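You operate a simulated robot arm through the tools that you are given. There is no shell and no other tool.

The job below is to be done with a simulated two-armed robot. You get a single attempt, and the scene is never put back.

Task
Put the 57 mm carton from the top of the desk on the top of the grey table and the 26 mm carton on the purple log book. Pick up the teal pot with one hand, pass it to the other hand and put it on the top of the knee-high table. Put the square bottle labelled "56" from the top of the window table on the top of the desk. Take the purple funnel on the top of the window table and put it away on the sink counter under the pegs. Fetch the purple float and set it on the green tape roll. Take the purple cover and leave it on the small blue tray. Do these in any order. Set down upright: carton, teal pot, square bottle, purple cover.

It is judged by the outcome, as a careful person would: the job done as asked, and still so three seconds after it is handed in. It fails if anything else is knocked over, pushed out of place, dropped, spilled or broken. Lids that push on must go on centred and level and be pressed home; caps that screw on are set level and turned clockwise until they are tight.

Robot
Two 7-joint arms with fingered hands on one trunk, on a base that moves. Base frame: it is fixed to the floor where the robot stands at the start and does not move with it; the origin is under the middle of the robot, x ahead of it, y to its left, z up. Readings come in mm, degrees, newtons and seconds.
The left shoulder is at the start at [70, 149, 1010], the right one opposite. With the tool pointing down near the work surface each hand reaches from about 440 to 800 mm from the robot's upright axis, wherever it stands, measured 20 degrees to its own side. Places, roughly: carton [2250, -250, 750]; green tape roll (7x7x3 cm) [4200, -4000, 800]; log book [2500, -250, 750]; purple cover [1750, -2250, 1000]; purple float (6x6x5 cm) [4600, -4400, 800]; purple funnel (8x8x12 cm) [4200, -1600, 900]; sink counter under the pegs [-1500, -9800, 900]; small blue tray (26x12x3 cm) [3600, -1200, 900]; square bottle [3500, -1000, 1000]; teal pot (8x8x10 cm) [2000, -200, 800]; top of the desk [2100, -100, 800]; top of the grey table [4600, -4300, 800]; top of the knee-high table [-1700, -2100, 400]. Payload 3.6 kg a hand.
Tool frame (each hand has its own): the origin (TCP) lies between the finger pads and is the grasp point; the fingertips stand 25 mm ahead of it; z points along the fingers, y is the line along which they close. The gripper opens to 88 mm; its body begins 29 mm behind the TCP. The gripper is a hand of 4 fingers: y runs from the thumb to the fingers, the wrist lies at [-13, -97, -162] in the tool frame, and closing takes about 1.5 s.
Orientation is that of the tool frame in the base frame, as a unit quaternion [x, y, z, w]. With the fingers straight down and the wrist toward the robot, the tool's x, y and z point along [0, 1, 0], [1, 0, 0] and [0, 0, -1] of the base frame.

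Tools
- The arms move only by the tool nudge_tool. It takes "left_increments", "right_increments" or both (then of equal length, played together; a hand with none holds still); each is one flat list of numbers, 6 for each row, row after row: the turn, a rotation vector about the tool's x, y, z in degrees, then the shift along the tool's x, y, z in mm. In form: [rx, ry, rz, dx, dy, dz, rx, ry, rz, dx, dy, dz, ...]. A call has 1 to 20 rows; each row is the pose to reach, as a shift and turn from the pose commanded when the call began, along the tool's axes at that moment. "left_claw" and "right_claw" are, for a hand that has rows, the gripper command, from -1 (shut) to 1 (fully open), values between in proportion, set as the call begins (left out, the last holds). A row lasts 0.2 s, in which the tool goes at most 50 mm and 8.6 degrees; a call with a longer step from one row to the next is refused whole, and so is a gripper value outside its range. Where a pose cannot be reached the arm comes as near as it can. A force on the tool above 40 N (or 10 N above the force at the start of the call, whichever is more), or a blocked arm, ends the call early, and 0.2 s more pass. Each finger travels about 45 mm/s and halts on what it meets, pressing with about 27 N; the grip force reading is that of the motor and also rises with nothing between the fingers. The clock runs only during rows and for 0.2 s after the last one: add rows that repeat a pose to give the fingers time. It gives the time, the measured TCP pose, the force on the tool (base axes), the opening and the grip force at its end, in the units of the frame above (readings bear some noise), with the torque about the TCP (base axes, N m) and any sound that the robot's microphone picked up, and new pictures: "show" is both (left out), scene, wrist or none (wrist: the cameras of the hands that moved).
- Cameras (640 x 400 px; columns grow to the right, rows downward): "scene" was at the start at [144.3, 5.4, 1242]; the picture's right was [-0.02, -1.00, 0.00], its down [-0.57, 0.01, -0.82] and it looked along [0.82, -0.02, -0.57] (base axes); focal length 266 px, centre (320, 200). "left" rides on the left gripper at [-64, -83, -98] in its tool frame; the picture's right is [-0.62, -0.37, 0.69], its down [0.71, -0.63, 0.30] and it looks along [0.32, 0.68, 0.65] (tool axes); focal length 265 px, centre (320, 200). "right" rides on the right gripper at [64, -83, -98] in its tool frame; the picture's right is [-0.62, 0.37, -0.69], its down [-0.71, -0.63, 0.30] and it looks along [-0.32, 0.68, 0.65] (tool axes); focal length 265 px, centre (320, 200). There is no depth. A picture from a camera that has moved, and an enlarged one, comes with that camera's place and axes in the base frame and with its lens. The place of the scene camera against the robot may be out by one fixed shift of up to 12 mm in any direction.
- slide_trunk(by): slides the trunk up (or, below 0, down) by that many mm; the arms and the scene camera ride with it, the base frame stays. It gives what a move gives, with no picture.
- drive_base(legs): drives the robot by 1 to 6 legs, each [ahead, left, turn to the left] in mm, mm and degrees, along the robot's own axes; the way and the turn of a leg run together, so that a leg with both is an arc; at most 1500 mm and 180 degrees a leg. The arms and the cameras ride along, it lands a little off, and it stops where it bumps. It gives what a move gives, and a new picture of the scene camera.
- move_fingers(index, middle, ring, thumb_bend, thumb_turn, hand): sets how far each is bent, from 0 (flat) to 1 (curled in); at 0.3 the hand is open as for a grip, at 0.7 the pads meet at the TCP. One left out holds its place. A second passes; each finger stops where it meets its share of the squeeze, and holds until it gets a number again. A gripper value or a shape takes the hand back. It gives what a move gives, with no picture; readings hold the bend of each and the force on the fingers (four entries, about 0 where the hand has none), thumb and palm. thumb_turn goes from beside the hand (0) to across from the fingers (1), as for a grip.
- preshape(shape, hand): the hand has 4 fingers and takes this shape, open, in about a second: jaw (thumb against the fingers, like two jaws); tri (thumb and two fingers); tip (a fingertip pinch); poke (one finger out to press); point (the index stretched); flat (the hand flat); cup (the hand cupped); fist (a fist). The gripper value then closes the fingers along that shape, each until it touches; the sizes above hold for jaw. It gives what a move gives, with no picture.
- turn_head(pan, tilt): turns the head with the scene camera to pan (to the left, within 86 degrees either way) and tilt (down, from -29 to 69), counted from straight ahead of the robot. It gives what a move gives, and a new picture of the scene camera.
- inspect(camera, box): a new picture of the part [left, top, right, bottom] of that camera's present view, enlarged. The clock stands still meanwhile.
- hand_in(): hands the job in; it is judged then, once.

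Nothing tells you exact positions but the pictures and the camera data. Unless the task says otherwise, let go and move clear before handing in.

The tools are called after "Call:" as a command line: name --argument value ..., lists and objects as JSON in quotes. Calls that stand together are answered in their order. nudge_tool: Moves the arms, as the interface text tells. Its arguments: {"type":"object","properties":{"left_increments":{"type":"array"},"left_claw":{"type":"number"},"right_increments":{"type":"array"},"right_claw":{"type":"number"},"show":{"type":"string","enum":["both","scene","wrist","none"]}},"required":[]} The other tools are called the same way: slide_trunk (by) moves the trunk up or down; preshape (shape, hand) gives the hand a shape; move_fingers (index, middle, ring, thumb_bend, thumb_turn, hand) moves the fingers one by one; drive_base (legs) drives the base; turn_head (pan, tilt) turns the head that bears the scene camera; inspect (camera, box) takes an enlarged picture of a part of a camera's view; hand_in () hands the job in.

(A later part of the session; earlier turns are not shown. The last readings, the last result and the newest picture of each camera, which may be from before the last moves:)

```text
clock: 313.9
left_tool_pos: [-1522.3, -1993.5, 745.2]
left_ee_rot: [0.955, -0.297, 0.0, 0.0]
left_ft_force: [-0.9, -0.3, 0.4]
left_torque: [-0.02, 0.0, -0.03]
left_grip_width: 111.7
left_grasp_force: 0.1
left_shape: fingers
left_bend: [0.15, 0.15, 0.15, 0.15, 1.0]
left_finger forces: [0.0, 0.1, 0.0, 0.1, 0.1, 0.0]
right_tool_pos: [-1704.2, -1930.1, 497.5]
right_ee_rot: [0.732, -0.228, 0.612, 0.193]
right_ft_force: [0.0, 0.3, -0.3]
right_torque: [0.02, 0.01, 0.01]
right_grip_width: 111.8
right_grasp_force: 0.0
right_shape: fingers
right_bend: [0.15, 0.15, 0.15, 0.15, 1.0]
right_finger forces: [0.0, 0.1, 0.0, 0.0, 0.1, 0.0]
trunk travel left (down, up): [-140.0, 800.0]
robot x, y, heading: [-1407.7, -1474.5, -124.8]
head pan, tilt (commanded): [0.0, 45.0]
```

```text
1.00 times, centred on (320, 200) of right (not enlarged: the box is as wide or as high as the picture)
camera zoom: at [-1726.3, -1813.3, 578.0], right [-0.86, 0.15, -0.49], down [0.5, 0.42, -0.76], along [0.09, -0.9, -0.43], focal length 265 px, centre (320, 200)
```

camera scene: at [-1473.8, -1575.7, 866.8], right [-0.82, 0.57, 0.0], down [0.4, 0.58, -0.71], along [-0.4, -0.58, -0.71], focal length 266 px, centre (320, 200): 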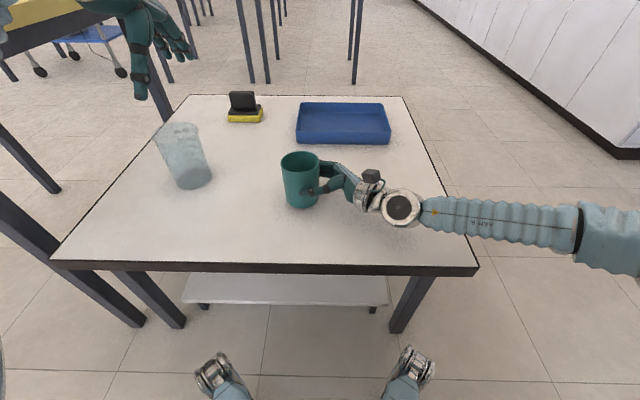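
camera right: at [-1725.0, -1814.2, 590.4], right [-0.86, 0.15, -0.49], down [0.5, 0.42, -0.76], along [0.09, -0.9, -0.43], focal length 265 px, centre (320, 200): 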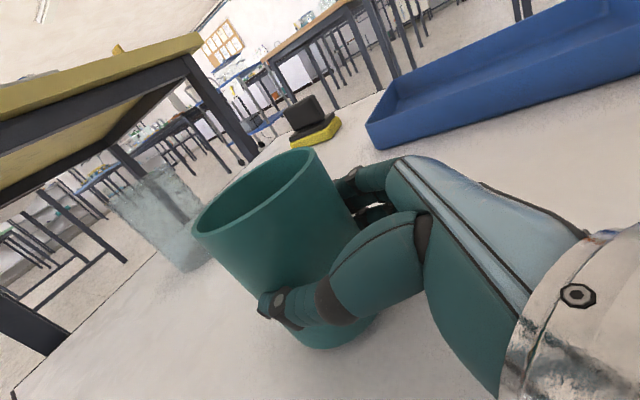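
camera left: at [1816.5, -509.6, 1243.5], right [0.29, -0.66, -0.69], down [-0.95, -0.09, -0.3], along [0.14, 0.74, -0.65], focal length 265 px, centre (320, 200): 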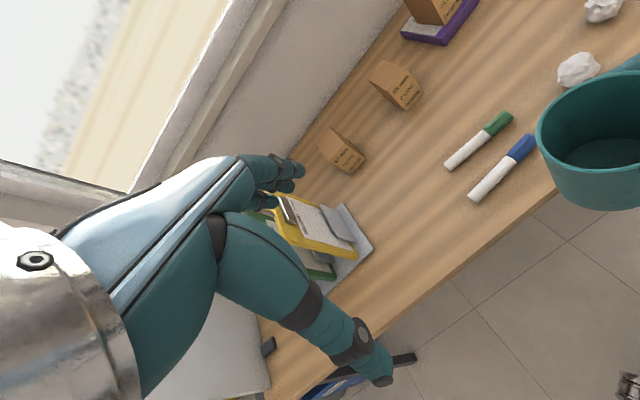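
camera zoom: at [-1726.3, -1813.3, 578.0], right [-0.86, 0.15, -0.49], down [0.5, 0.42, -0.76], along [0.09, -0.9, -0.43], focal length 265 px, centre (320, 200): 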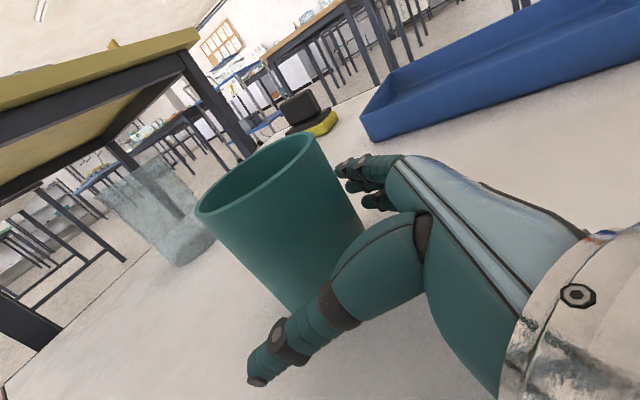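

The pot stands upright on the knee-high table. I withdraw the right hand along its finger axis, then raise the trunk.

Call:
nudge_tool --right_increments '[0, 0, 0, 0, 0, -15, 0, 0, 0, 0, 0, -35, 0, 0, 0, 0, 0, -65, 0, 0, 0, 0, 0, -100, 0, 0, 0, 0, 0, -140, 0, 0, 0, 20, 0, -150, 0, 0, 0, 60, 0, -150, 0, 0, 0, 100, 0, -150, 0, 0, 0, 100, 0, -150]' --show "both"

Call:
inspect --camera "scene" --box '[220, 100, 420, 230]'

```text
clock: 315.9
left_tool_pos: [-1522.1, -1992.7, 746.2]
left_ee_rot: [0.955, -0.297, 0.0, 0.0]
left_ft_force: [0.7, 0.0, -0.8]
left_torque: [0.0, -0.01, 0.02]
left_grip_width: 111.6
left_grasp_force: 0.1
left_shape: fingers
left_bend: [0.15, 0.15, 0.15, 0.15, 1.0]
left_finger forces: [0.1, 0.0, 0.0, 0.0, 0.1, 0.1]
right_tool_pos: [-1810.6, -1857.6, 625.3]
right_ee_rot: [0.731, -0.228, 0.614, 0.192]
right_ft_force: [0.5, 0.8, 0.1]
right_torque: [0.03, -0.01, 0.01]
right_grip_width: 111.8
right_grasp_force: 0.0
right_shape: fingers
right_bend: [0.15, 0.15, 0.15, 0.15, 1.0]
right_finger forces: [0.0, 0.0, 0.0, 0.0, 0.0, 0.0]
trunk travel left (down, up): [-140.0, 800.0]
robot x, y, heading: [-1404.7, -1474.8, -124.6]
head pan, tilt (commanded): [0.0, 45.0]
camera scene: at [-1473.7, -1575.5, 866.8], right [-0.82, 0.57, 0.0], down [0.4, 0.58, -0.71], along [-0.4, -0.58, -0.71], focal length 266 px, centre (320, 200)
camera right: at [-1832.2, -1741.5, 705.8], right [-0.86, 0.15, -0.49], down [0.5, 0.42, -0.76], along [0.09, -0.9, -0.43], focal length 265 px, centre (320, 200)
```

scene: 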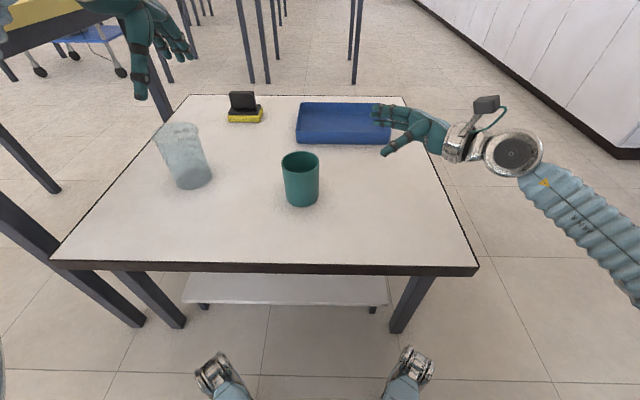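
right: 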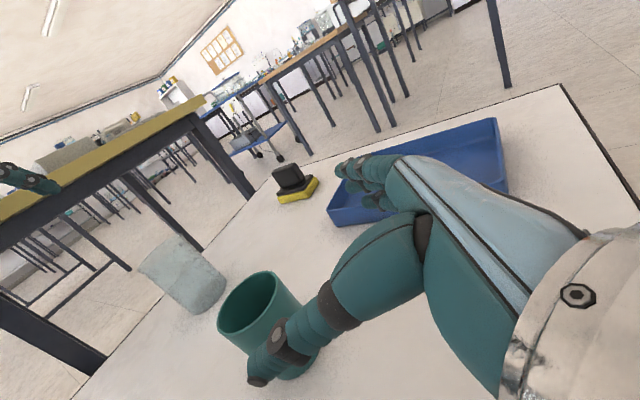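

```text
3.08 times, centred on (320, 165) of scene
camera zoom: at [-1473.7, -1575.5, 866.8], right [-0.82, 0.57, 0.0], down [0.4, 0.58, -0.71], along [-0.4, -0.58, -0.71], focal length 818 px, centre (320, 308)
```

zoom: 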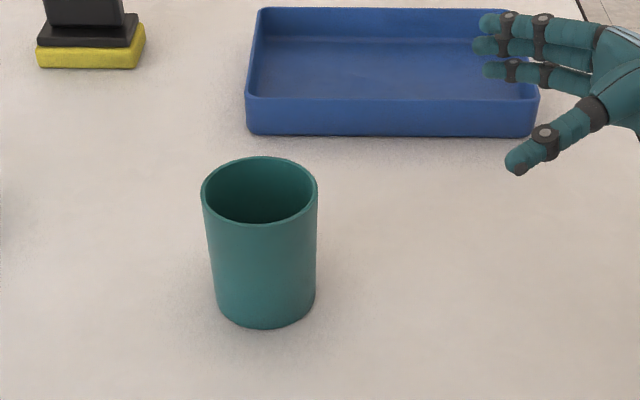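

The pot is placed. I raise the trunk, return the right hand to its plain pose, and head back toward the desk for the 57 mm carton.

Call:
slide_trunk --by 450

Call:
nudge_tool --right_increments '[0, -8, 0, -2.3, -6, -12.8, 0, -16, 0, -4.6, -12, -25.6, 0, -24, 0, -6.9, -18, -38.4, 0, -32, 0, -9.2, -24, -51.2, 0, -40, 0, -11.5, -30, -64, 0, -48, 0, -13.8, -36, -76.8, 0, -56, 0, -16.1, -42, -89.6, 0, -64, 0, -18.4, -48, -102.4, 0, -72, 0, -20.7, -54, -115.2, 0, -80, 0, -23, -60, -128, 0, -80, 0, -23, -60, -128]' --left_increments '[0, 0, 0, 0, -5, 0, 0, 0, 0, 0, -10, 0, 0, 0, 0, 0, -15, 0, 0, 0, 0, 0, -20, 0, 0, 0, 0, 0, -25, 0, 0, 0, 0, 0, -30, 0, 0, 0, 0, 0, -35, 0, 0, 0, 0, 0, -40, 0, 0, 0, 0, 0, -45, 0, 0, 0, 0, 0, -50, 0, 0, 0, 0, 0, -50, 0]' --left_claw 1 --right_claw 1 --show "scene"

```text
refused: 450 is not a number from -400 to 400
```

```text
clock: 318.3
left_tool_pos: [-1494.2, -1952.3, 744.8]
left_ee_rot: [0.955, -0.297, 0.0, 0.0]
left_ft_force: [0.9, 0.5, -0.1]
left_torque: [-0.01, -0.03, 0.0]
left_grip_width: 87.6
left_grasp_force: 0.0
left_shape: jaw
left_bend: [0.3, 0.3, 0.3, 0.3, 0.98]
left_finger forces: [0.0, 0.1, 0.1, 0.1, 0.0, 0.0]
right_tool_pos: [-1882.6, -1733.2, 620.5]
right_ee_rot: [0.955, -0.298, 0.0, 0.001]
right_ft_force: [-0.4, 0.1, 0.3]
right_torque: [0.02, 0.02, -0.01]
right_grip_width: 88.0
right_grasp_force: 0.2
right_shape: jaw
right_bend: [0.3, 0.3, 0.3, 0.3, 0.98]
right_finger forces: [0.0, 0.0, 0.0, 0.0, 0.0, 0.1]
trunk travel left (down, up): [-140.0, 800.0]
robot x, y, heading: [-1404.6, -1475.7, -124.5]
head pan, tilt (commanded): [0.0, 45.0]
camera scene: at [-1473.7, -1575.6, 866.8], right [-0.82, 0.57, 0.0], down [0.4, 0.58, -0.71], along [-0.4, -0.58, -0.71], focal length 266 px, centre (320, 200)
```

scene: 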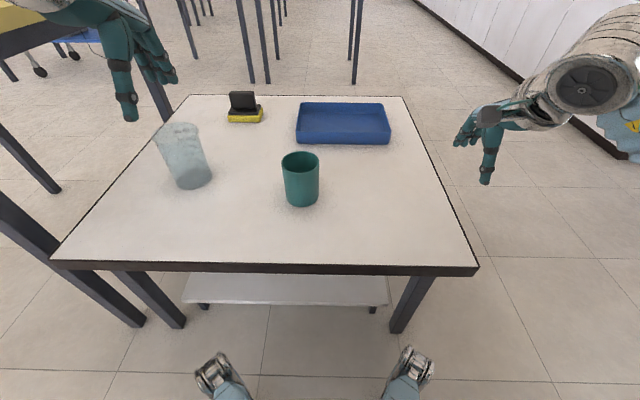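

Call:
slide_trunk --by 400

Call:
drive_base --legs '[[-1150, 0, 0], [-1150, 0, -1.7], [0, 0, 90], [0, 0, 90], [0, -940, 0], [0, -940, 0]]'

Call:
turn_head --pan 0 --tilt 40

```text
clock: 322.1
left_tool_pos: [-1493.6, -1952.9, 1144.6]
left_ee_rot: [0.955, -0.297, 0.001, 0.0]
left_ft_force: [0.0, 0.1, 0.2]
left_torque: [0.03, 0.0, -0.01]
left_grip_width: 88.1
left_grasp_force: 0.1
left_shape: jaw
left_bend: [0.3, 0.3, 0.3, 0.3, 0.98]
left_finger forces: [0.1, 0.1, 0.0, 0.0, 0.1, 0.0]
right_tool_pos: [-1884.0, -1732.8, 1019.8]
right_ee_rot: [0.954, -0.298, 0.0, 0.001]
right_ft_force: [-0.2, -0.3, -0.2]
right_torque: [0.03, 0.01, -0.01]
right_grip_width: 88.2
right_grasp_force: 0.0
right_shape: jaw
right_bend: [0.3, 0.3, 0.3, 0.3, 0.98]
right_finger forces: [0.0, 0.1, 0.0, 0.0, 0.0, 0.0]
trunk travel left (down, up): [-540.0, 400.0]
robot x, y, heading: [-1404.8, -1473.4, -124.7]
head pan, tilt (commanded): [0.0, 45.0]
```

```text
clock: 395.5
left_tool_pos: [1553.5, -217.0, 1145.3]
left_ee_rot: [0.29, 0.957, -0.001, 0.0]
left_ft_force: [0.2, -0.2, 0.3]
left_torque: [-0.01, 0.0, -0.03]
left_grip_width: 88.3
left_grasp_force: 0.0
left_shape: jaw
left_bend: [0.3, 0.3, 0.3, 0.3, 0.98]
left_finger forces: [0.0, 0.0, 0.0, 0.1, 0.0, 0.0]
right_tool_pos: [1945.2, -429.4, 1020.5]
right_ee_rot: [0.289, 0.957, 0.001, -0.001]
right_ft_force: [-0.2, -0.2, 0.7]
right_torque: [0.04, 0.02, 0.01]
right_grip_width: 88.0
right_grasp_force: 0.0
right_shape: jaw
right_bend: [0.3, 0.3, 0.3, 0.3, 0.98]
right_finger forces: [0.1, 0.1, 0.1, 0.0, 0.0, 0.1]
trunk travel left (down, up): [-540.0, 400.0]
robot x, y, heading: [1473.9, -692.3, 56.3]
head pan, tilt (commanded): [0.0, 45.0]
camera scene: at [1551.9, -578.7, 1266.9], right [0.83, -0.56, 0.0], down [-0.39, -0.59, -0.71], along [0.39, 0.59, -0.71], focal length 266 px, centre (320, 200)
```

scene: 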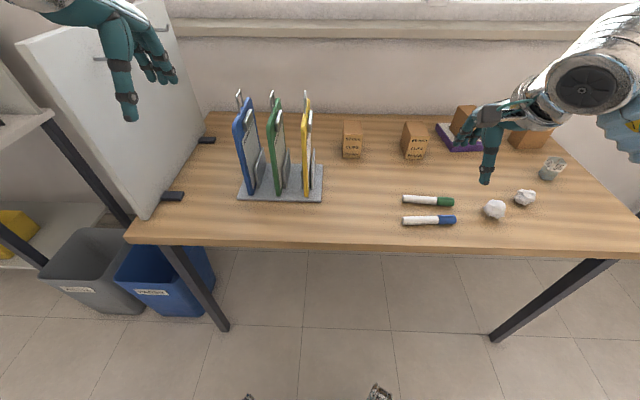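

```text
clock: 396.2
left_tool_pos: [1554.0, -216.6, 1145.8]
left_ee_rot: [0.289, 0.957, 0.0, 0.0]
left_ft_force: [0.4, 0.8, -0.6]
left_torque: [0.0, -0.02, -0.02]
left_grip_width: 87.9
left_grasp_force: 0.0
left_shape: jaw
left_bend: [0.3, 0.3, 0.3, 0.3, 0.98]
left_finger forces: [0.0, 0.1, 0.0, 0.0, 0.0, 0.0]
right_tool_pos: [1946.0, -429.4, 1020.4]
right_ee_rot: [0.29, 0.957, 0.0, 0.0]
right_ft_force: [-0.5, 0.0, 0.0]
right_torque: [0.0, -0.01, -0.02]
right_grip_width: 88.2
right_grasp_force: 0.1
right_shape: jaw
right_bend: [0.3, 0.3, 0.3, 0.3, 0.98]
right_finger forces: [0.0, 0.0, 0.0, 0.0, 0.0, 0.0]
trunk travel left (down, up): [-540.0, 400.0]
robot x, y, heading: [1474.6, -698.4, 56.4]
head pan, tilt (commanded): [0.0, 40.0]
camera scene: at [1554.6, -575.6, 1274.1], right [0.83, -0.56, 0.0], down [-0.36, -0.53, -0.77], along [0.43, 0.64, -0.64], focal length 266 px, centre (320, 200)
```

scene: 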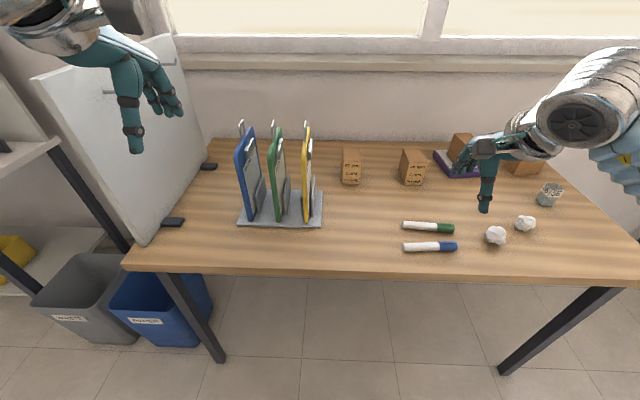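

The 57 mm carton stands free between the clip-board stand and the 65 mm carton. I drive in a little, then turn the right hand so its wrist is to the right and fingers close across the carton's width.

Call:
drive_base --legs '[[145, 0, -2.6]]'

Call:
nudge_tool --right_increments '[0, 0, -8, 0, 0, 0, 0, 0, -16, 0, 0, 0, 0, 0, -24, 0, 0, 0, 0, 0, -32, 0, 0, 0, 0, 0, -40, 0, 0, 0, 0, 0, -48, 0, 0, 0, 0, 0, -56, 0, 0, 0, 0, 0, -64, 0, 0, 0, 0, 0, -72, 0, 0, 0, 0, 0, -80, 0, 0, 0, 0, 0, -88, 0, 0, 0, 0, 0, -88, 0, 0, 0]' --right_claw 1 --show "both"

```text
clock: 398.6
left_tool_pos: [1658.1, -104.1, 1145.9]
left_ee_rot: [0.311, 0.95, 0.002, 0.001]
left_ft_force: [0.6, 0.2, 0.2]
left_torque: [0.07, 0.0, -0.03]
left_grip_width: 87.9
left_grasp_force: 0.0
left_shape: jaw
left_bend: [0.3, 0.3, 0.3, 0.3, 0.98]
left_finger forces: [0.0, 0.1, 0.0, 0.0, 0.1, 0.1]
right_tool_pos: [2039.8, -335.6, 1019.8]
right_ee_rot: [0.313, 0.95, 0.0, 0.0]
right_ft_force: [-0.3, 0.4, 0.0]
right_torque: [-0.01, 0.01, -0.03]
right_grip_width: 88.3
right_grasp_force: 0.1
right_shape: jaw
right_bend: [0.3, 0.3, 0.3, 0.3, 0.98]
right_finger forces: [0.0, 0.1, 0.0, 0.1, 0.0, 0.0]
trunk travel left (down, up): [-540.0, 400.0]
robot x, y, heading: [1559.0, -574.4, 53.6]
head pan, tilt (commanded): [0.0, 40.0]
camera scene: at [1643.4, -460.8, 1274.2], right [0.8, -0.59, 0.0], down [-0.38, -0.52, -0.77], along [0.46, 0.62, -0.64], focal length 266 px, centre (320, 200)
```

scene: 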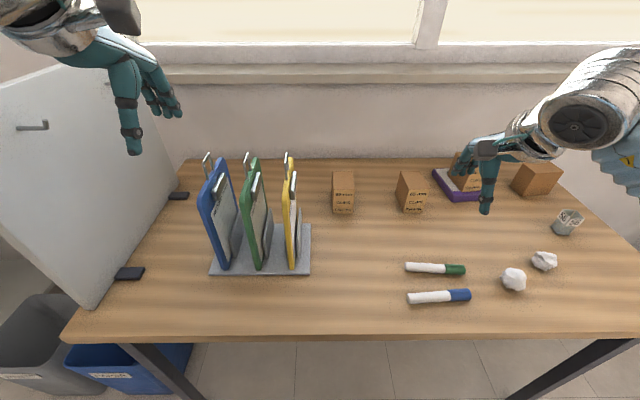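

```text
clock: 401.2
left_tool_pos: [1658.8, -105.3, 1146.7]
left_ee_rot: [0.311, 0.95, 0.001, 0.0]
left_ft_force: [-0.2, -0.5, -0.4]
left_torque: [-0.01, 0.0, -0.04]
left_grip_width: 88.2
left_grasp_force: 0.0
left_shape: jaw
left_bend: [0.3, 0.3, 0.3, 0.3, 0.98]
left_finger forces: [0.0, 0.0, 0.1, 0.0, 0.0, 0.0]
right_tool_pos: [1815.0, -410.1, 1103.8]
right_ee_rot: [-0.437, 0.9, 0.002, 0.0]
right_ft_force: [0.5, -0.3, 0.6]
right_torque: [-0.01, 0.01, 0.03]
right_grip_width: 88.1
right_grasp_force: 0.1
right_shape: jaw
right_bend: [0.3, 0.3, 0.3, 0.3, 0.98]
right_finger forces: [0.0, 0.0, 0.0, 0.0, 0.0, 0.0]
right hand out of reach, approached as far as the arm can: row 5, 6, 7, 8, 9, 10, 11, 12
trunk travel left (down, up): [-540.0, 400.0]
robot x, y, heading: [1552.9, -575.2, 53.8]
head pan, tilt (commanded): [0.0, 40.0]
camera scene: at [1644.0, -461.4, 1274.2], right [0.8, -0.59, 0.0], down [-0.38, -0.52, -0.77], along [0.45, 0.62, -0.64], focal length 266 px, centre (320, 200)
camera right: at [1842.8, -512.1, 1202.9], right [0.1, 0.71, 0.69], down [0.94, 0.17, -0.3], along [-0.33, 0.68, -0.65], focal length 265 px, centre (320, 200)
```

scene: 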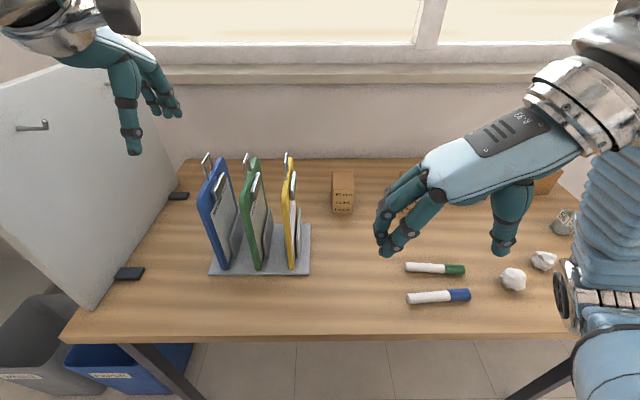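
right: 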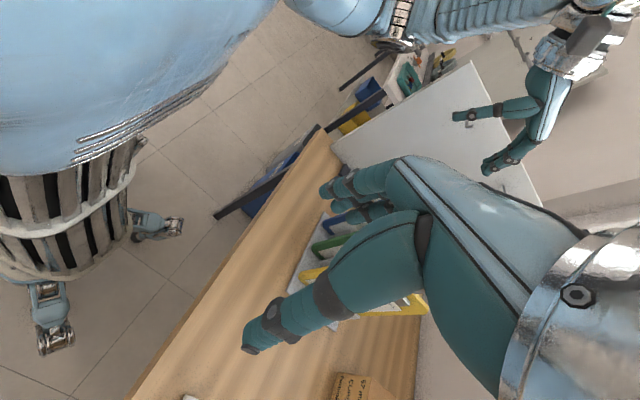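

The right hand could not hold that turn so far to the side. I try the same orientation nearer the robot's centre line, as worked for the left hand.

Call:
nudge_tool --right_increments '[0, 0, 0, -10, 20, 0, 0, 0, 0, -20, 40, 0, 0, 0, 0, -30, 60, 0, 0, 0, 0, -40, 80, 0, 0, 0, 0, -50, 100, 0, 0, 0, 0, -62, 120, 0, 0, 0, 0, -75, 141, 0, 0, 0, 0, -75, 141, 0]' --show "both"

```text
clock: 403.0
left_tool_pos: [1654.4, -100.4, 1144.8]
left_ee_rot: [0.312, 0.95, -0.001, 0.002]
left_ft_force: [0.2, 0.0, 0.2]
left_torque: [-0.05, -0.04, 0.0]
left_grip_width: 88.2
left_grasp_force: 0.0
left_shape: jaw
left_bend: [0.3, 0.3, 0.3, 0.3, 0.98]
left_finger forces: [0.0, 0.1, 0.0, 0.1, 0.0, 0.0]
right_tool_pos: [1741.9, -299.6, 1105.6]
right_ee_rot: [-0.429, 0.903, -0.005, -0.005]
right_ft_force: [-1.0, 0.7, -0.5]
right_torque: [-0.02, -0.02, 0.02]
right_grip_width: 88.1
right_grasp_force: 0.1
right_shape: jaw
right_bend: [0.3, 0.3, 0.3, 0.3, 0.98]
right_finger forces: [0.1, 0.1, 0.1, 0.1, 0.0, 0.1]
right hand out of reach, approached as far as the arm can: row 3, 4, 5, 6, 7, 8
trunk travel left (down, up): [-540.0, 400.0]
robot x, y, heading: [1555.4, -578.0, 53.6]
head pan, tilt (commanded): [0.0, 40.0]
camera scene: at [1639.8, -455.8, 1273.9], right [0.8, -0.59, 0.0], down [-0.38, -0.52, -0.77], along [0.46, 0.61, -0.64], focal length 266 px, centre (320, 200)
camera right: at [1767.1, -401.0, 1205.4], right [0.11, 0.72, 0.68], down [0.94, 0.15, -0.31], along [-0.33, 0.67, -0.66], focal length 265 px, centre (320, 200)
```

scene: 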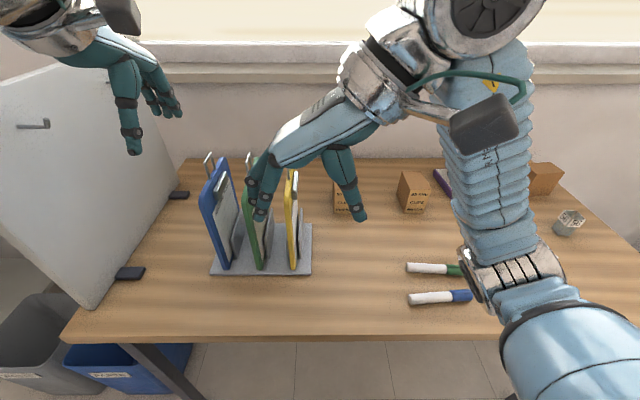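
right: 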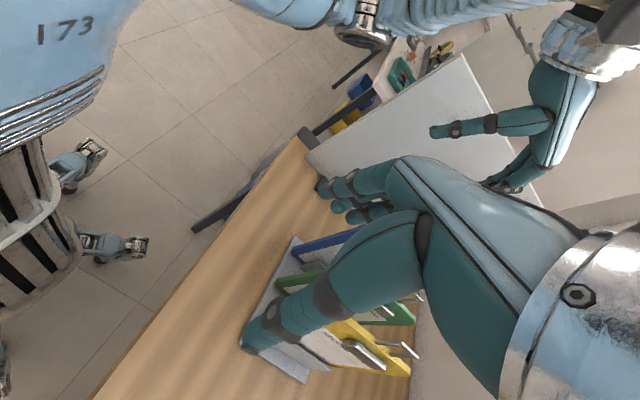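

The arm is stuck in an awkward posture near the clip-boards, so I undo the turn, lifting the hand as it goes.

Call:
nudge_tool --right_increments '[0, 0, 8, 0, 0, -15, 0, 0, 16, 0, 0, -30, 0, 0, 24, 0, 0, -45, 0, 0, 32, 0, 0, -60, 0, 0, 40, 0, 0, -60, 0, 0, 48, 0, 0, -60, 0, 0, 56, 0, 0, -60, 0, 0, 64, 0, 0, -60, 0, 0, 72, 0, 0, -60, 0, 0, 80, 0, 0, -60, 0, 0, 88, 0, 0, -60, 0, 0, 88, 0, 0, -60]' --show "both"

```text
clock: 405.6
left_tool_pos: [1657.0, -102.8, 1145.7]
left_ee_rot: [0.312, 0.95, 0.0, 0.0]
left_ft_force: [-0.6, 0.4, -0.7]
left_torque: [0.01, 0.0, -0.03]
left_grip_width: 87.9
left_grasp_force: 0.0
left_shape: jaw
left_bend: [0.3, 0.3, 0.3, 0.3, 0.98]
left_finger forces: [0.1, 0.1, 0.1, 0.1, 0.0, 0.1]
right_tool_pos: [1748.9, -303.2, 1168.9]
right_ee_rot: [0.313, 0.95, 0.001, 0.0]
right_ft_force: [-0.1, -0.3, 0.2]
right_torque: [0.0, 0.01, -0.01]
right_grip_width: 88.1
right_grasp_force: 0.0
right_shape: jaw
right_bend: [0.3, 0.3, 0.3, 0.3, 0.98]
right_finger forces: [0.0, 0.0, 0.1, 0.0, 0.1, 0.0]
trunk travel left (down, up): [-540.0, 400.0]
robot x, y, heading: [1553.8, -577.0, 53.6]
head pan, tilt (commanded): [0.0, 40.0]
camera scene: at [1643.8, -459.8, 1274.0], right [0.8, -0.59, 0.0], down [-0.38, -0.52, -0.77], along [0.45, 0.62, -0.64], focal length 266 px, centre (320, 200)
camera right: at [1648.7, -333.1, 1267.6], right [0.72, -0.07, 0.69], down [0.2, -0.93, -0.31], along [0.67, 0.36, -0.65], focal length 265 px, centre (320, 200)
```

scene: 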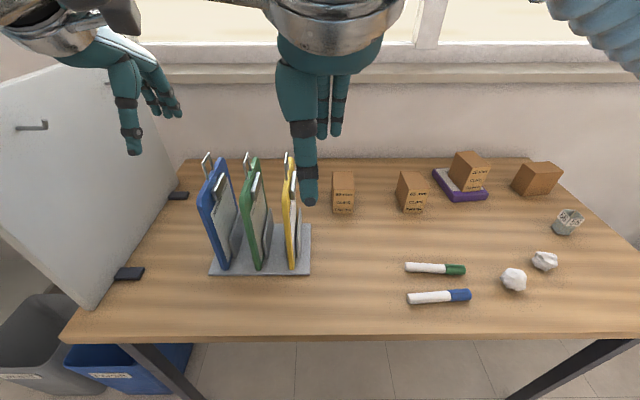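
right: 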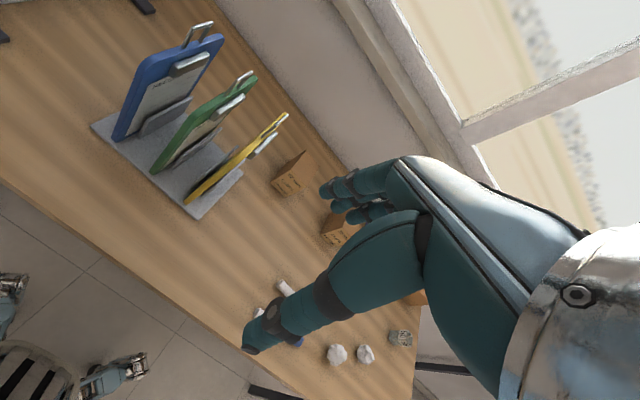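

I have a simpler way: opened wide, the hand can straddle the carton's 86 mm depth in its plain orientation. I open the right hand wider and move over the carton.

Call:
move_fingers --hand "right" --index 0.12 --middle 0.12 --ring 0.12 --thumb_bend 0.12

Call:
nudge_tool --right_increments '[0, 0, 0, -40, 10, 0, 0, 0, 0, -81, 25, 10, 0, 0, 0, -81, 70, 25, 0, 0, 0, -81, 115, 45, 0, 0, 0, -81, 160, 65, 0, 0, 0, -81, 205, 85, 0, 0, 0, -81, 250, 105, 0, 0, 0, -81, 292, 130, 0, 0, 0, -81, 335, 155, 0, 0, 0, -81, 370, 185, 0, 0, 0, -81, 400, 215, 0, 0, 0, -81, 400, 215]' --show "both"

Call:
inspect --camera "scene" --box '[260, 120, 440, 240]'

Call:
inspect --camera "right" --box '[160, 120, 400, 360]'

```text
clock: 406.6
left_tool_pos: [1658.0, -104.1, 1145.8]
left_ee_rot: [0.312, 0.95, 0.001, 0.0]
left_ft_force: [0.9, 0.3, 0.1]
left_torque: [-0.01, -0.01, 0.03]
left_grip_width: 87.9
left_grasp_force: 0.1
left_shape: jaw
left_bend: [0.3, 0.3, 0.3, 0.3, 0.98]
left_finger forces: [0.0, 0.0, 0.0, 0.0, 0.1, 0.0]
right_tool_pos: [1748.4, -303.9, 1169.3]
right_ee_rot: [0.313, 0.95, 0.001, 0.0]
right_ft_force: [-0.7, -0.2, 0.7]
right_torque: [-0.04, 0.02, 0.0]
right_grip_width: 117.2
right_grasp_force: 0.1
right_shape: fingers
right_bend: [0.12, 0.12, 0.12, 0.12, 0.98]
right_finger forces: [0.0, 0.0, 0.0, 0.0, 0.0, 0.0]
trunk travel left (down, up): [-540.0, 400.0]
robot x, y, heading: [1558.5, -576.7, 53.5]
head pan, tilt (commanded): [0.0, 40.0]
```

```text
clock: 409.2
left_tool_pos: [1657.6, -105.6, 1147.3]
left_ee_rot: [0.312, 0.95, 0.0, 0.0]
left_ft_force: [-0.8, -0.2, -0.5]
left_torque: [0.0, -0.01, 0.01]
left_grip_width: 87.9
left_grasp_force: 0.0
left_shape: jaw
left_bend: [0.3, 0.3, 0.3, 0.3, 0.98]
left_finger forces: [0.0, 0.0, 0.0, 0.1, 0.0, 0.1]
right_tool_pos: [2050.0, -30.7, 955.5]
right_ee_rot: [0.312, 0.95, 0.002, 0.0]
right_ft_force: [0.5, 0.2, 0.0]
right_torque: [0.03, 0.03, 0.01]
right_grip_width: 117.3
right_grasp_force: 0.0
right_shape: fingers
right_bend: [0.12, 0.12, 0.12, 0.12, 0.98]
right_finger forces: [0.0, 0.1, 0.1, 0.1, 0.0, 0.1]
trunk travel left (down, up): [-540.0, 400.0]
robot x, y, heading: [1557.3, -578.2, 53.6]
head pan, tilt (commanded): [0.0, 40.0]
camera scene: at [1643.8, -461.7, 1274.2], right [0.8, -0.59, 0.0], down [-0.38, -0.52, -0.77], along [0.45, 0.62, -0.64], focal length 266 px, centre (320, 200)
camera right: at [1950.3, -60.4, 1054.6], right [0.72, -0.07, 0.69], down [0.2, -0.93, -0.31], along [0.67, 0.36, -0.65], focal length 265 px, centre (320, 200)
```

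scene: 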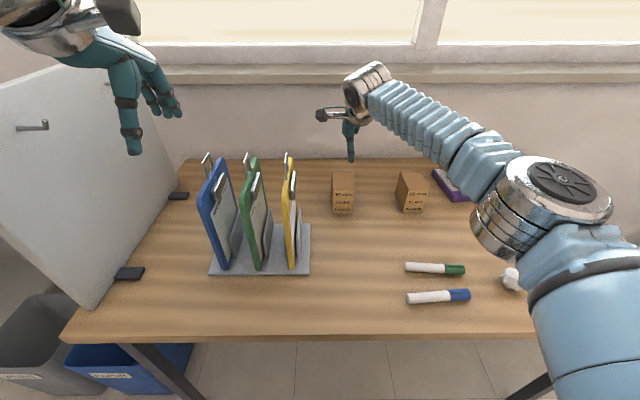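
right: 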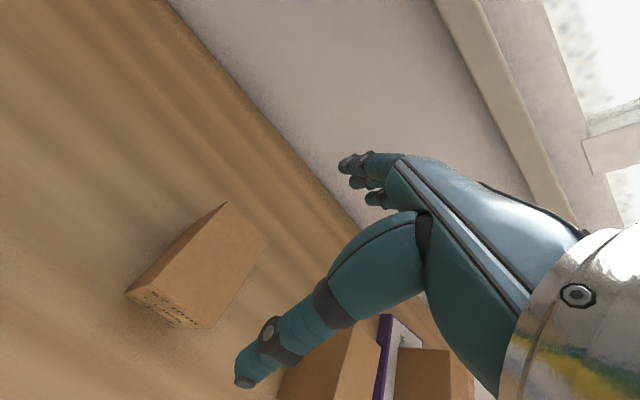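

```text
3.33 times, centred on (350, 180) of scene
camera zoom: at [1643.8, -461.7, 1274.2], right [0.8, -0.59, 0.0], down [-0.38, -0.52, -0.77], along [0.45, 0.62, -0.64], focal length 887 px, centre (220, 267)
```

zoom: 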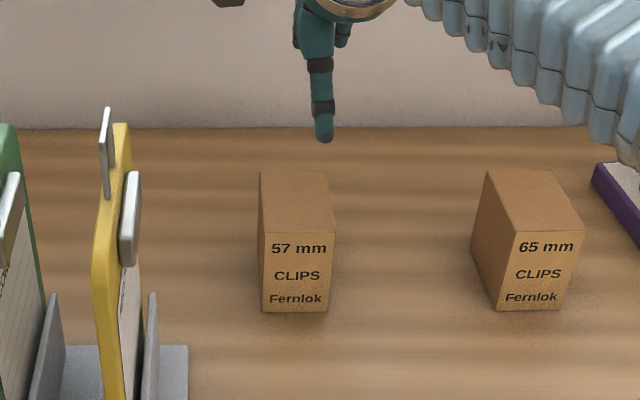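

```text
1.67 times, centred on (280, 240) of right
camera zoom: at [1950.3, -60.4, 1054.6], right [0.72, -0.07, 0.69], down [0.2, -0.93, -0.31], along [0.67, 0.36, -0.65], focal length 442 px, centre (387, 133)
```

zoom: 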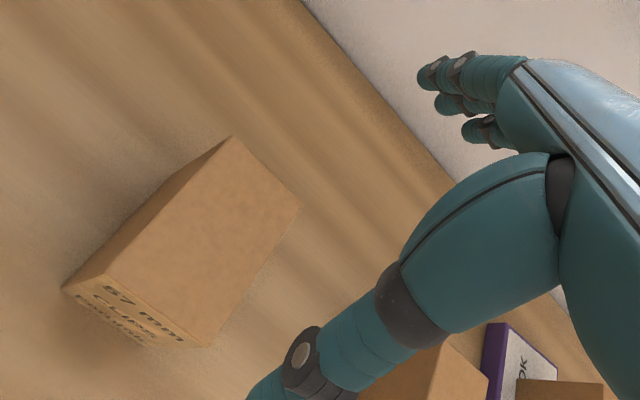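

Carton centre measured at (2047.5,-21.6), top ≈836, aligned with the hand within 1°. I correct and descend to straddle it front-to-back.

Call:
nudge_tool --right_increments '[0, 0, 0, 7.4, 6, 5, 0, 0, 0, 7.4, 6, 40, 0, 0, 0, 7.4, 6, 75, 0, 0, 0, 7.4, 6, 100, 0, 0, 0, 7.4, 6, 100]' --show "both"

Call:
inspect --camera "right" --box '[160, 120, 400, 360]'

Call:
inspect --camera "scene" --box '[280, 130, 440, 230]'

```text
clock: 410.4
left_tool_pos: [1658.0, -105.0, 1146.3]
left_ee_rot: [0.311, 0.95, 0.0, -0.001]
left_ft_force: [0.1, 0.4, 0.5]
left_torque: [-0.01, 0.0, 0.01]
left_grip_width: 88.1
left_grasp_force: 0.1
left_shape: jaw
left_bend: [0.3, 0.3, 0.3, 0.3, 0.98]
left_finger forces: [0.0, 0.0, 0.1, 0.0, 0.0, 0.0]
right_tool_pos: [2048.0, -21.1, 855.3]
right_ee_rot: [0.313, 0.95, 0.001, -0.001]
right_ft_force: [0.8, -0.2, -0.4]
right_torque: [-0.01, 0.01, 0.01]
right_grip_width: 117.1
right_grasp_force: 0.1
right_shape: fingers
right_bend: [0.12, 0.12, 0.12, 0.12, 0.98]
right_finger forces: [0.1, 0.0, 0.0, 0.1, 0.1, 0.1]
trunk travel left (down, up): [-540.0, 400.0]
robot x, y, heading: [1559.2, -574.5, 53.8]
head pan, tilt (commanded): [0.0, 40.0]
camera scene: at [1643.7, -460.7, 1274.2], right [0.8, -0.59, 0.0], down [-0.38, -0.52, -0.77], along [0.46, 0.62, -0.64], focal length 266 px, centre (320, 200)
camera right: at [1948.2, -50.1, 954.4], right [0.72, -0.07, 0.69], down [0.2, -0.93, -0.31], along [0.67, 0.36, -0.65], focal length 265 px, centre (320, 200)
```

scene: 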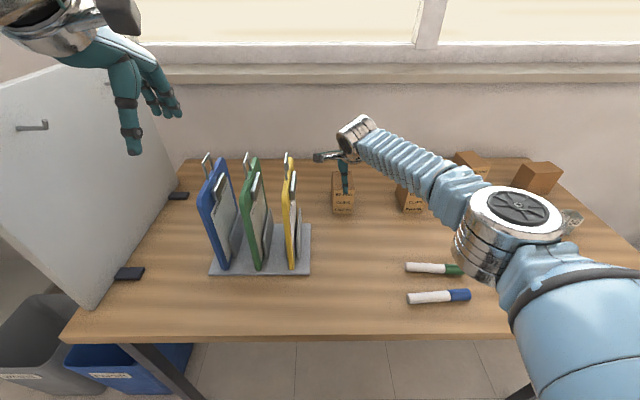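
right: 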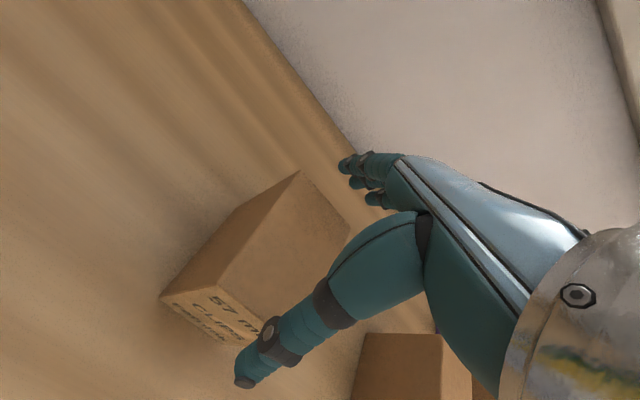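

```text
1.67 times, centred on (280, 240) of right
camera zoom: at [1948.2, -50.1, 954.4], right [0.72, -0.07, 0.69], down [0.2, -0.93, -0.31], along [0.67, 0.36, -0.65], focal length 442 px, centre (387, 133)
```

zoom: 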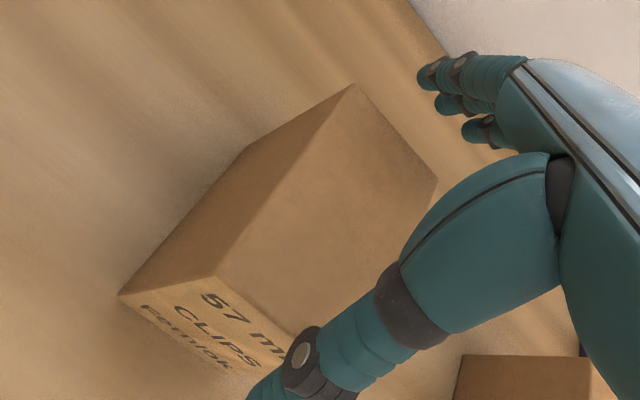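

```text
4.00 times, centred on (360, 180) of scene
camera zoom: at [1643.7, -460.7, 1274.2], right [0.8, -0.59, 0.0], down [-0.38, -0.52, -0.77], along [0.46, 0.62, -0.64], focal length 1064 px, centre (160, 280)
```

zoom: 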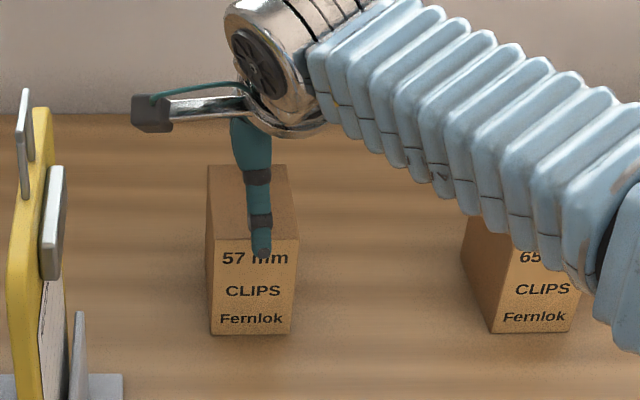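

Call:
nudge_tool --right_increments '[0, 0, 0, 0, 0, 12, 0, 0, 0, 0, 0, 24, 0, 0, 0, 0, 0, 33, 0, 0, 0, 0, 0, 33]' --show "none"

Call:
nudge_tool --right_increments '[0, 0, 0, 0, 0, 0, 0, 0, 0, 0, 0, 0, 0, 0, 0, 0, 0, 0, 0, 0, 0, 0, 0, 0, 0, 0, 0, 0, 0, 0, 0, 0, 0, 0, 0, 0, 0, 0, 0, 0, 0, 0, 0, 0, 0, 0, 0, 0]' --right_claw -1 --show "both"

```text
clock: 411.4
left_tool_pos: [1654.6, -107.4, 1147.2]
left_ee_rot: [0.311, 0.95, 0.002, 0.001]
left_ft_force: [-0.7, 0.6, -0.5]
left_torque: [0.01, 0.02, -0.01]
left_grip_width: 88.1
left_grasp_force: 0.1
left_shape: jaw
left_bend: [0.3, 0.3, 0.3, 0.3, 0.98]
left_finger forces: [0.0, 0.0, 0.0, 0.1, 0.1, 0.1]
right_tool_pos: [2047.1, -21.8, 826.7]
right_ee_rot: [0.311, 0.95, 0.004, 0.001]
right_ft_force: [-3.1, -4.8, 16.8]
right_torque: [-0.51, 0.39, 0.02]
right_grip_width: 119.5
right_grasp_force: 6.7
right_shape: fingers
right_bend: [0.12, 0.12, 0.12, 0.05, 0.97]
right_finger forces: [0.0, 0.0, 0.1, 0.0, 13.5, 0.0]
trunk travel left (down, up): [-540.0, 400.0]
robot x, y, heading: [1557.7, -572.2, 53.7]
head pan, tilt (commanded): [0.0, 40.0]
```

```text
clock: 413.2
left_tool_pos: [1655.3, -106.8, 1146.9]
left_ee_rot: [0.312, 0.95, 0.001, 0.001]
left_ft_force: [-0.3, 0.5, 0.9]
left_torque: [0.0, 0.0, -0.01]
left_grip_width: 88.0
left_grasp_force: 0.0
left_shape: jaw
left_bend: [0.3, 0.3, 0.3, 0.3, 0.98]
left_finger forces: [0.1, 0.0, 0.0, 0.0, 0.0, 0.0]
right_tool_pos: [2047.3, -19.9, 827.8]
right_ee_rot: [0.311, 0.95, 0.006, 0.002]
right_ft_force: [-0.2, 0.8, 24.2]
right_torque: [-0.44, 0.41, 0.25]
right_grip_width: 75.1
right_grasp_force: 26.7
right_shape: jaw
right_bend: [0.17, 0.3, 0.26, 0.24, 0.97]
right_finger forces: [45.7, 11.6, 10.9, 0.1, 72.4, 0.1]
trunk travel left (down, up): [-540.0, 400.0]
robot x, y, heading: [1552.9, -576.3, 53.7]
head pan, tilt (commanded): [0.0, 40.0]
camera scene: at [1640.3, -463.6, 1274.7], right [0.8, -0.59, 0.0], down [-0.38, -0.51, -0.77], along [0.46, 0.62, -0.64], focal length 266 px, centre (320, 200)
camera right: at [1947.6, -51.1, 925.9], right [0.71, -0.08, 0.7], down [0.2, -0.93, -0.31], along [0.67, 0.36, -0.65], focal length 265 px, centre (320, 200)
```

scene: 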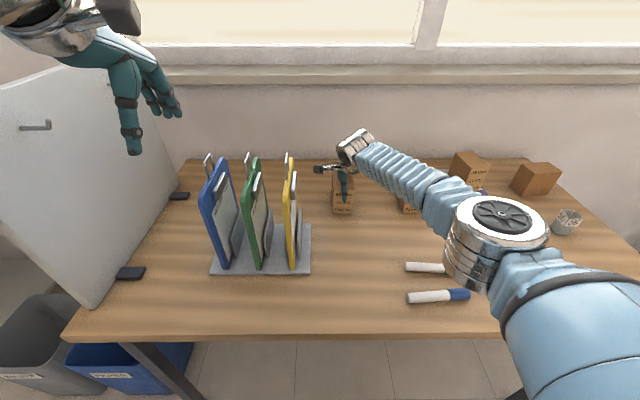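
right: 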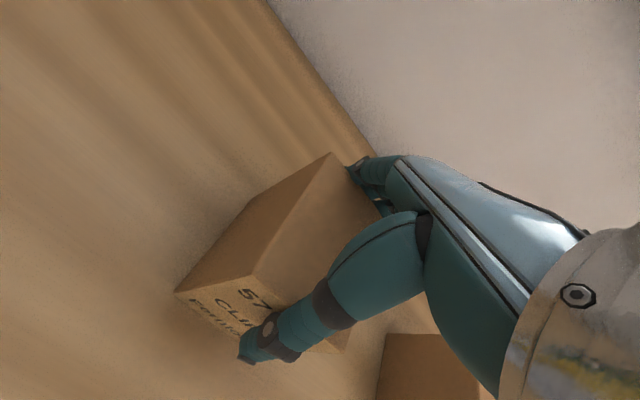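

The thumb's base met the carton's edge and the squeeze is too hard, so I open again, rise 10 mm and regrip higher up.

Call:
move_fingers --hand "right" --index 0.1 --middle 0.1 --ring 0.1 --thumb_bend 0.05

Call:
nudge_tool --right_increments '[0, 0, 0, 0, 0, -6, 0, 0, 0, 0, 0, -14, 0, 0, 0, 0, 0, -14]' --show "both"

Call:
inspect --camera "right" --box '[160, 120, 400, 360]'

```text
clock: 414.2
left_tool_pos: [1656.2, -106.6, 1146.7]
left_ee_rot: [0.311, 0.95, 0.001, 0.001]
left_ft_force: [0.4, -0.1, 0.1]
left_torque: [0.0, -0.02, -0.01]
left_grip_width: 87.8
left_grasp_force: 0.1
left_shape: jaw
left_bend: [0.3, 0.3, 0.3, 0.3, 0.98]
left_finger forces: [0.0, 0.0, 0.0, 0.1, 0.1, 0.0]
right_tool_pos: [2049.5, -22.1, 823.2]
right_ee_rot: [0.312, 0.95, 0.001, 0.0]
right_ft_force: [-3.3, -3.0, 9.5]
right_torque: [-0.23, 0.18, -0.04]
right_grip_width: 122.8
right_grasp_force: 4.5
right_shape: fingers
right_bend: [0.1, 0.1, 0.1, 0.01, 1.0]
right_finger forces: [0.2, 0.1, 0.0, 0.0, 9.3, 0.0]
trunk travel left (down, up): [-540.0, 400.0]
robot x, y, heading: [1558.5, -578.5, 53.6]
head pan, tilt (commanded): [0.0, 40.0]
```

```text
clock: 415.0
left_tool_pos: [1658.0, -103.3, 1145.8]
left_ee_rot: [0.312, 0.95, 0.0, 0.0]
left_ft_force: [0.0, 0.7, 0.2]
left_torque: [0.01, 0.0, -0.01]
left_grip_width: 87.8
left_grasp_force: 0.0
left_shape: jaw
left_bend: [0.3, 0.3, 0.3, 0.3, 0.98]
left_finger forces: [0.0, 0.0, 0.0, 0.0, 0.0, 0.1]
right_tool_pos: [2049.0, -18.9, 835.2]
right_ee_rot: [0.313, 0.95, 0.001, 0.0]
right_ft_force: [0.4, -0.2, 0.7]
right_torque: [0.03, -0.04, 0.02]
right_grip_width: 121.5
right_grasp_force: 0.2
right_shape: fingers
right_bend: [0.1, 0.1, 0.1, 0.05, 1.0]
right_finger forces: [0.0, 0.1, 0.0, 0.0, 0.0, 0.0]
trunk travel left (down, up): [-540.0, 400.0]
robot x, y, heading: [1560.3, -579.1, 53.7]
head pan, tilt (commanded): [0.0, 40.0]
camera scene: at [1644.0, -459.7, 1274.0], right [0.8, -0.59, 0.0], down [-0.38, -0.52, -0.77], along [0.45, 0.62, -0.64], focal length 266 px, centre (320, 200)
camera right: at [1948.4, -49.0, 933.9], right [0.72, -0.07, 0.69], down [0.2, -0.93, -0.3], along [0.67, 0.36, -0.65], focal length 265 px, centre (320, 200)
```

scene: 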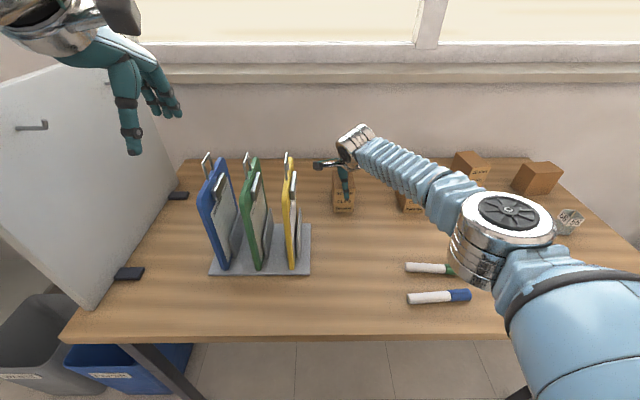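
right: 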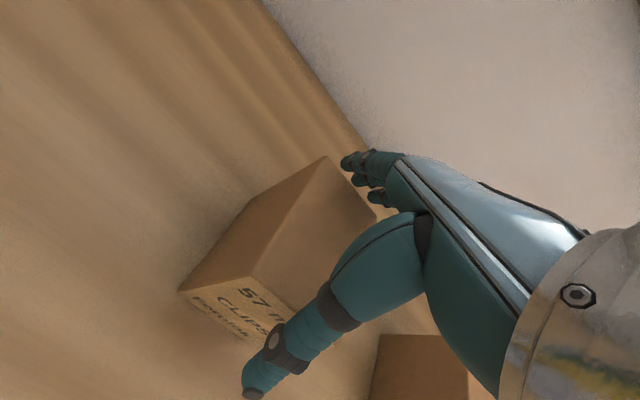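

```text
1.67 times, centred on (280, 240) of right
camera zoom: at [1948.4, -49.0, 933.9], right [0.72, -0.07, 0.69], down [0.2, -0.93, -0.3], along [0.67, 0.36, -0.65], focal length 442 px, centre (387, 133)
```

zoom: 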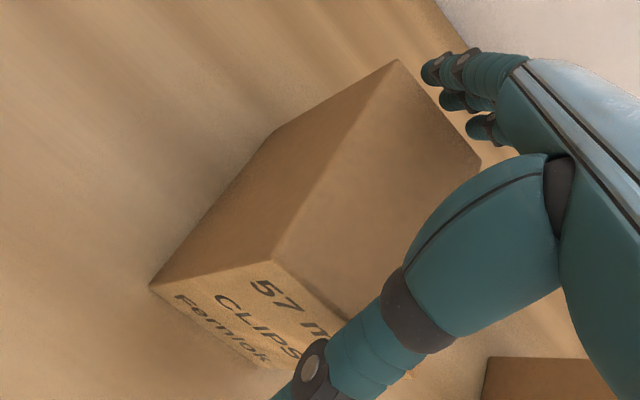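

The carton is undamaged and only slid a few millimetres. I close from this higher position.

Call:
nudge_tool --right_increments '[0, 0, 0, 0, 3, 0, 0, 0, 0, 0, 3, 0, 0, 0, 0, 0, 3, 0, 0, 0, 0, 0, 3, 0, 0, 0, 0, 0, 3, 0, 0, 0, 0, 0, 3, 0, 0, 0, 0, 0, 3, 0, 0, 0, 0, 0, 3, 0]' --right_claw -1 --show "both"

Call:
inspect --camera "right" --box '[160, 120, 400, 360]'

```text
clock: 416.8
left_tool_pos: [1658.1, -105.4, 1147.6]
left_ee_rot: [0.311, 0.95, 0.001, 0.001]
left_ft_force: [0.5, 0.0, 0.3]
left_torque: [-0.01, -0.02, -0.01]
left_grip_width: 88.1
left_grasp_force: 0.0
left_shape: jaw
left_bend: [0.3, 0.3, 0.3, 0.3, 0.98]
left_finger forces: [0.1, 0.0, 0.0, 0.0, 0.0, 0.1]
right_tool_pos: [2050.2, -17.3, 836.7]
right_ee_rot: [0.313, 0.95, 0.003, 0.0]
right_ft_force: [2.6, 1.4, 9.7]
right_torque: [0.23, -0.13, 0.01]
right_grip_width: 74.4
right_grasp_force: 26.8
right_shape: jaw
right_bend: [0.2, 0.3, 0.3, 0.32, 0.97]
right_finger forces: [31.3, 10.9, 4.9, 0.0, 43.4, 0.1]
trunk travel left (down, up): [-540.0, 400.0]
robot x, y, heading: [1557.6, -574.0, 53.5]
head pan, tilt (commanded): [0.0, 40.0]
camera scene: at [1642.6, -461.4, 1274.3], right [0.8, -0.59, 0.0], down [-0.38, -0.52, -0.77], along [0.46, 0.62, -0.64], focal length 266 px, centre (320, 200)
camera right: at [1949.3, -47.5, 935.6], right [0.72, -0.07, 0.69], down [0.2, -0.93, -0.31], along [0.67, 0.36, -0.65], focal length 265 px, centre (320, 200)
```

scene: 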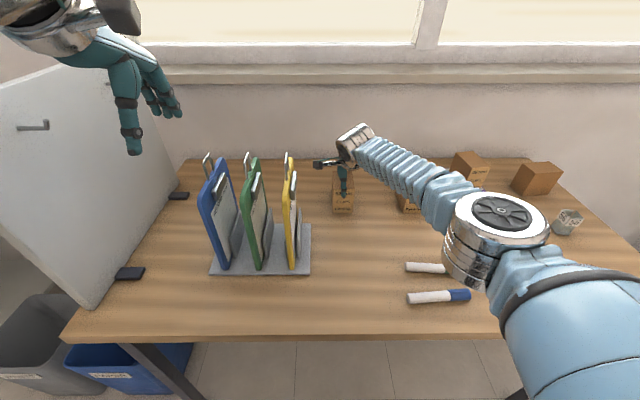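
right: 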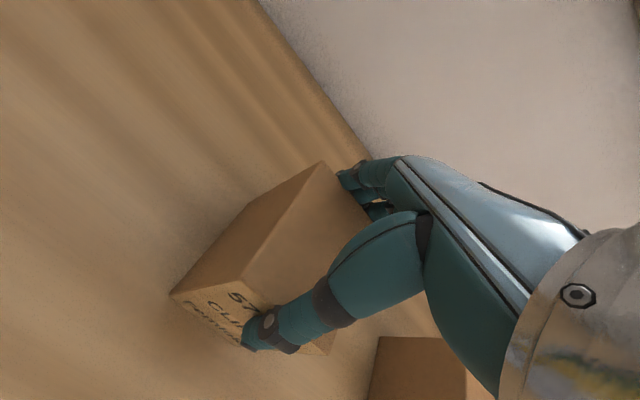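

```text
1.67 times, centred on (280, 240) of right
camera zoom: at [1949.3, -47.5, 935.6], right [0.72, -0.07, 0.69], down [0.2, -0.93, -0.31], along [0.67, 0.36, -0.65], focal length 442 px, centre (387, 133)
```

zoom: 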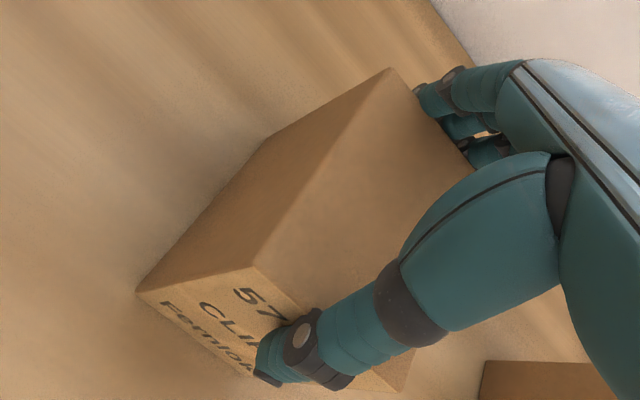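

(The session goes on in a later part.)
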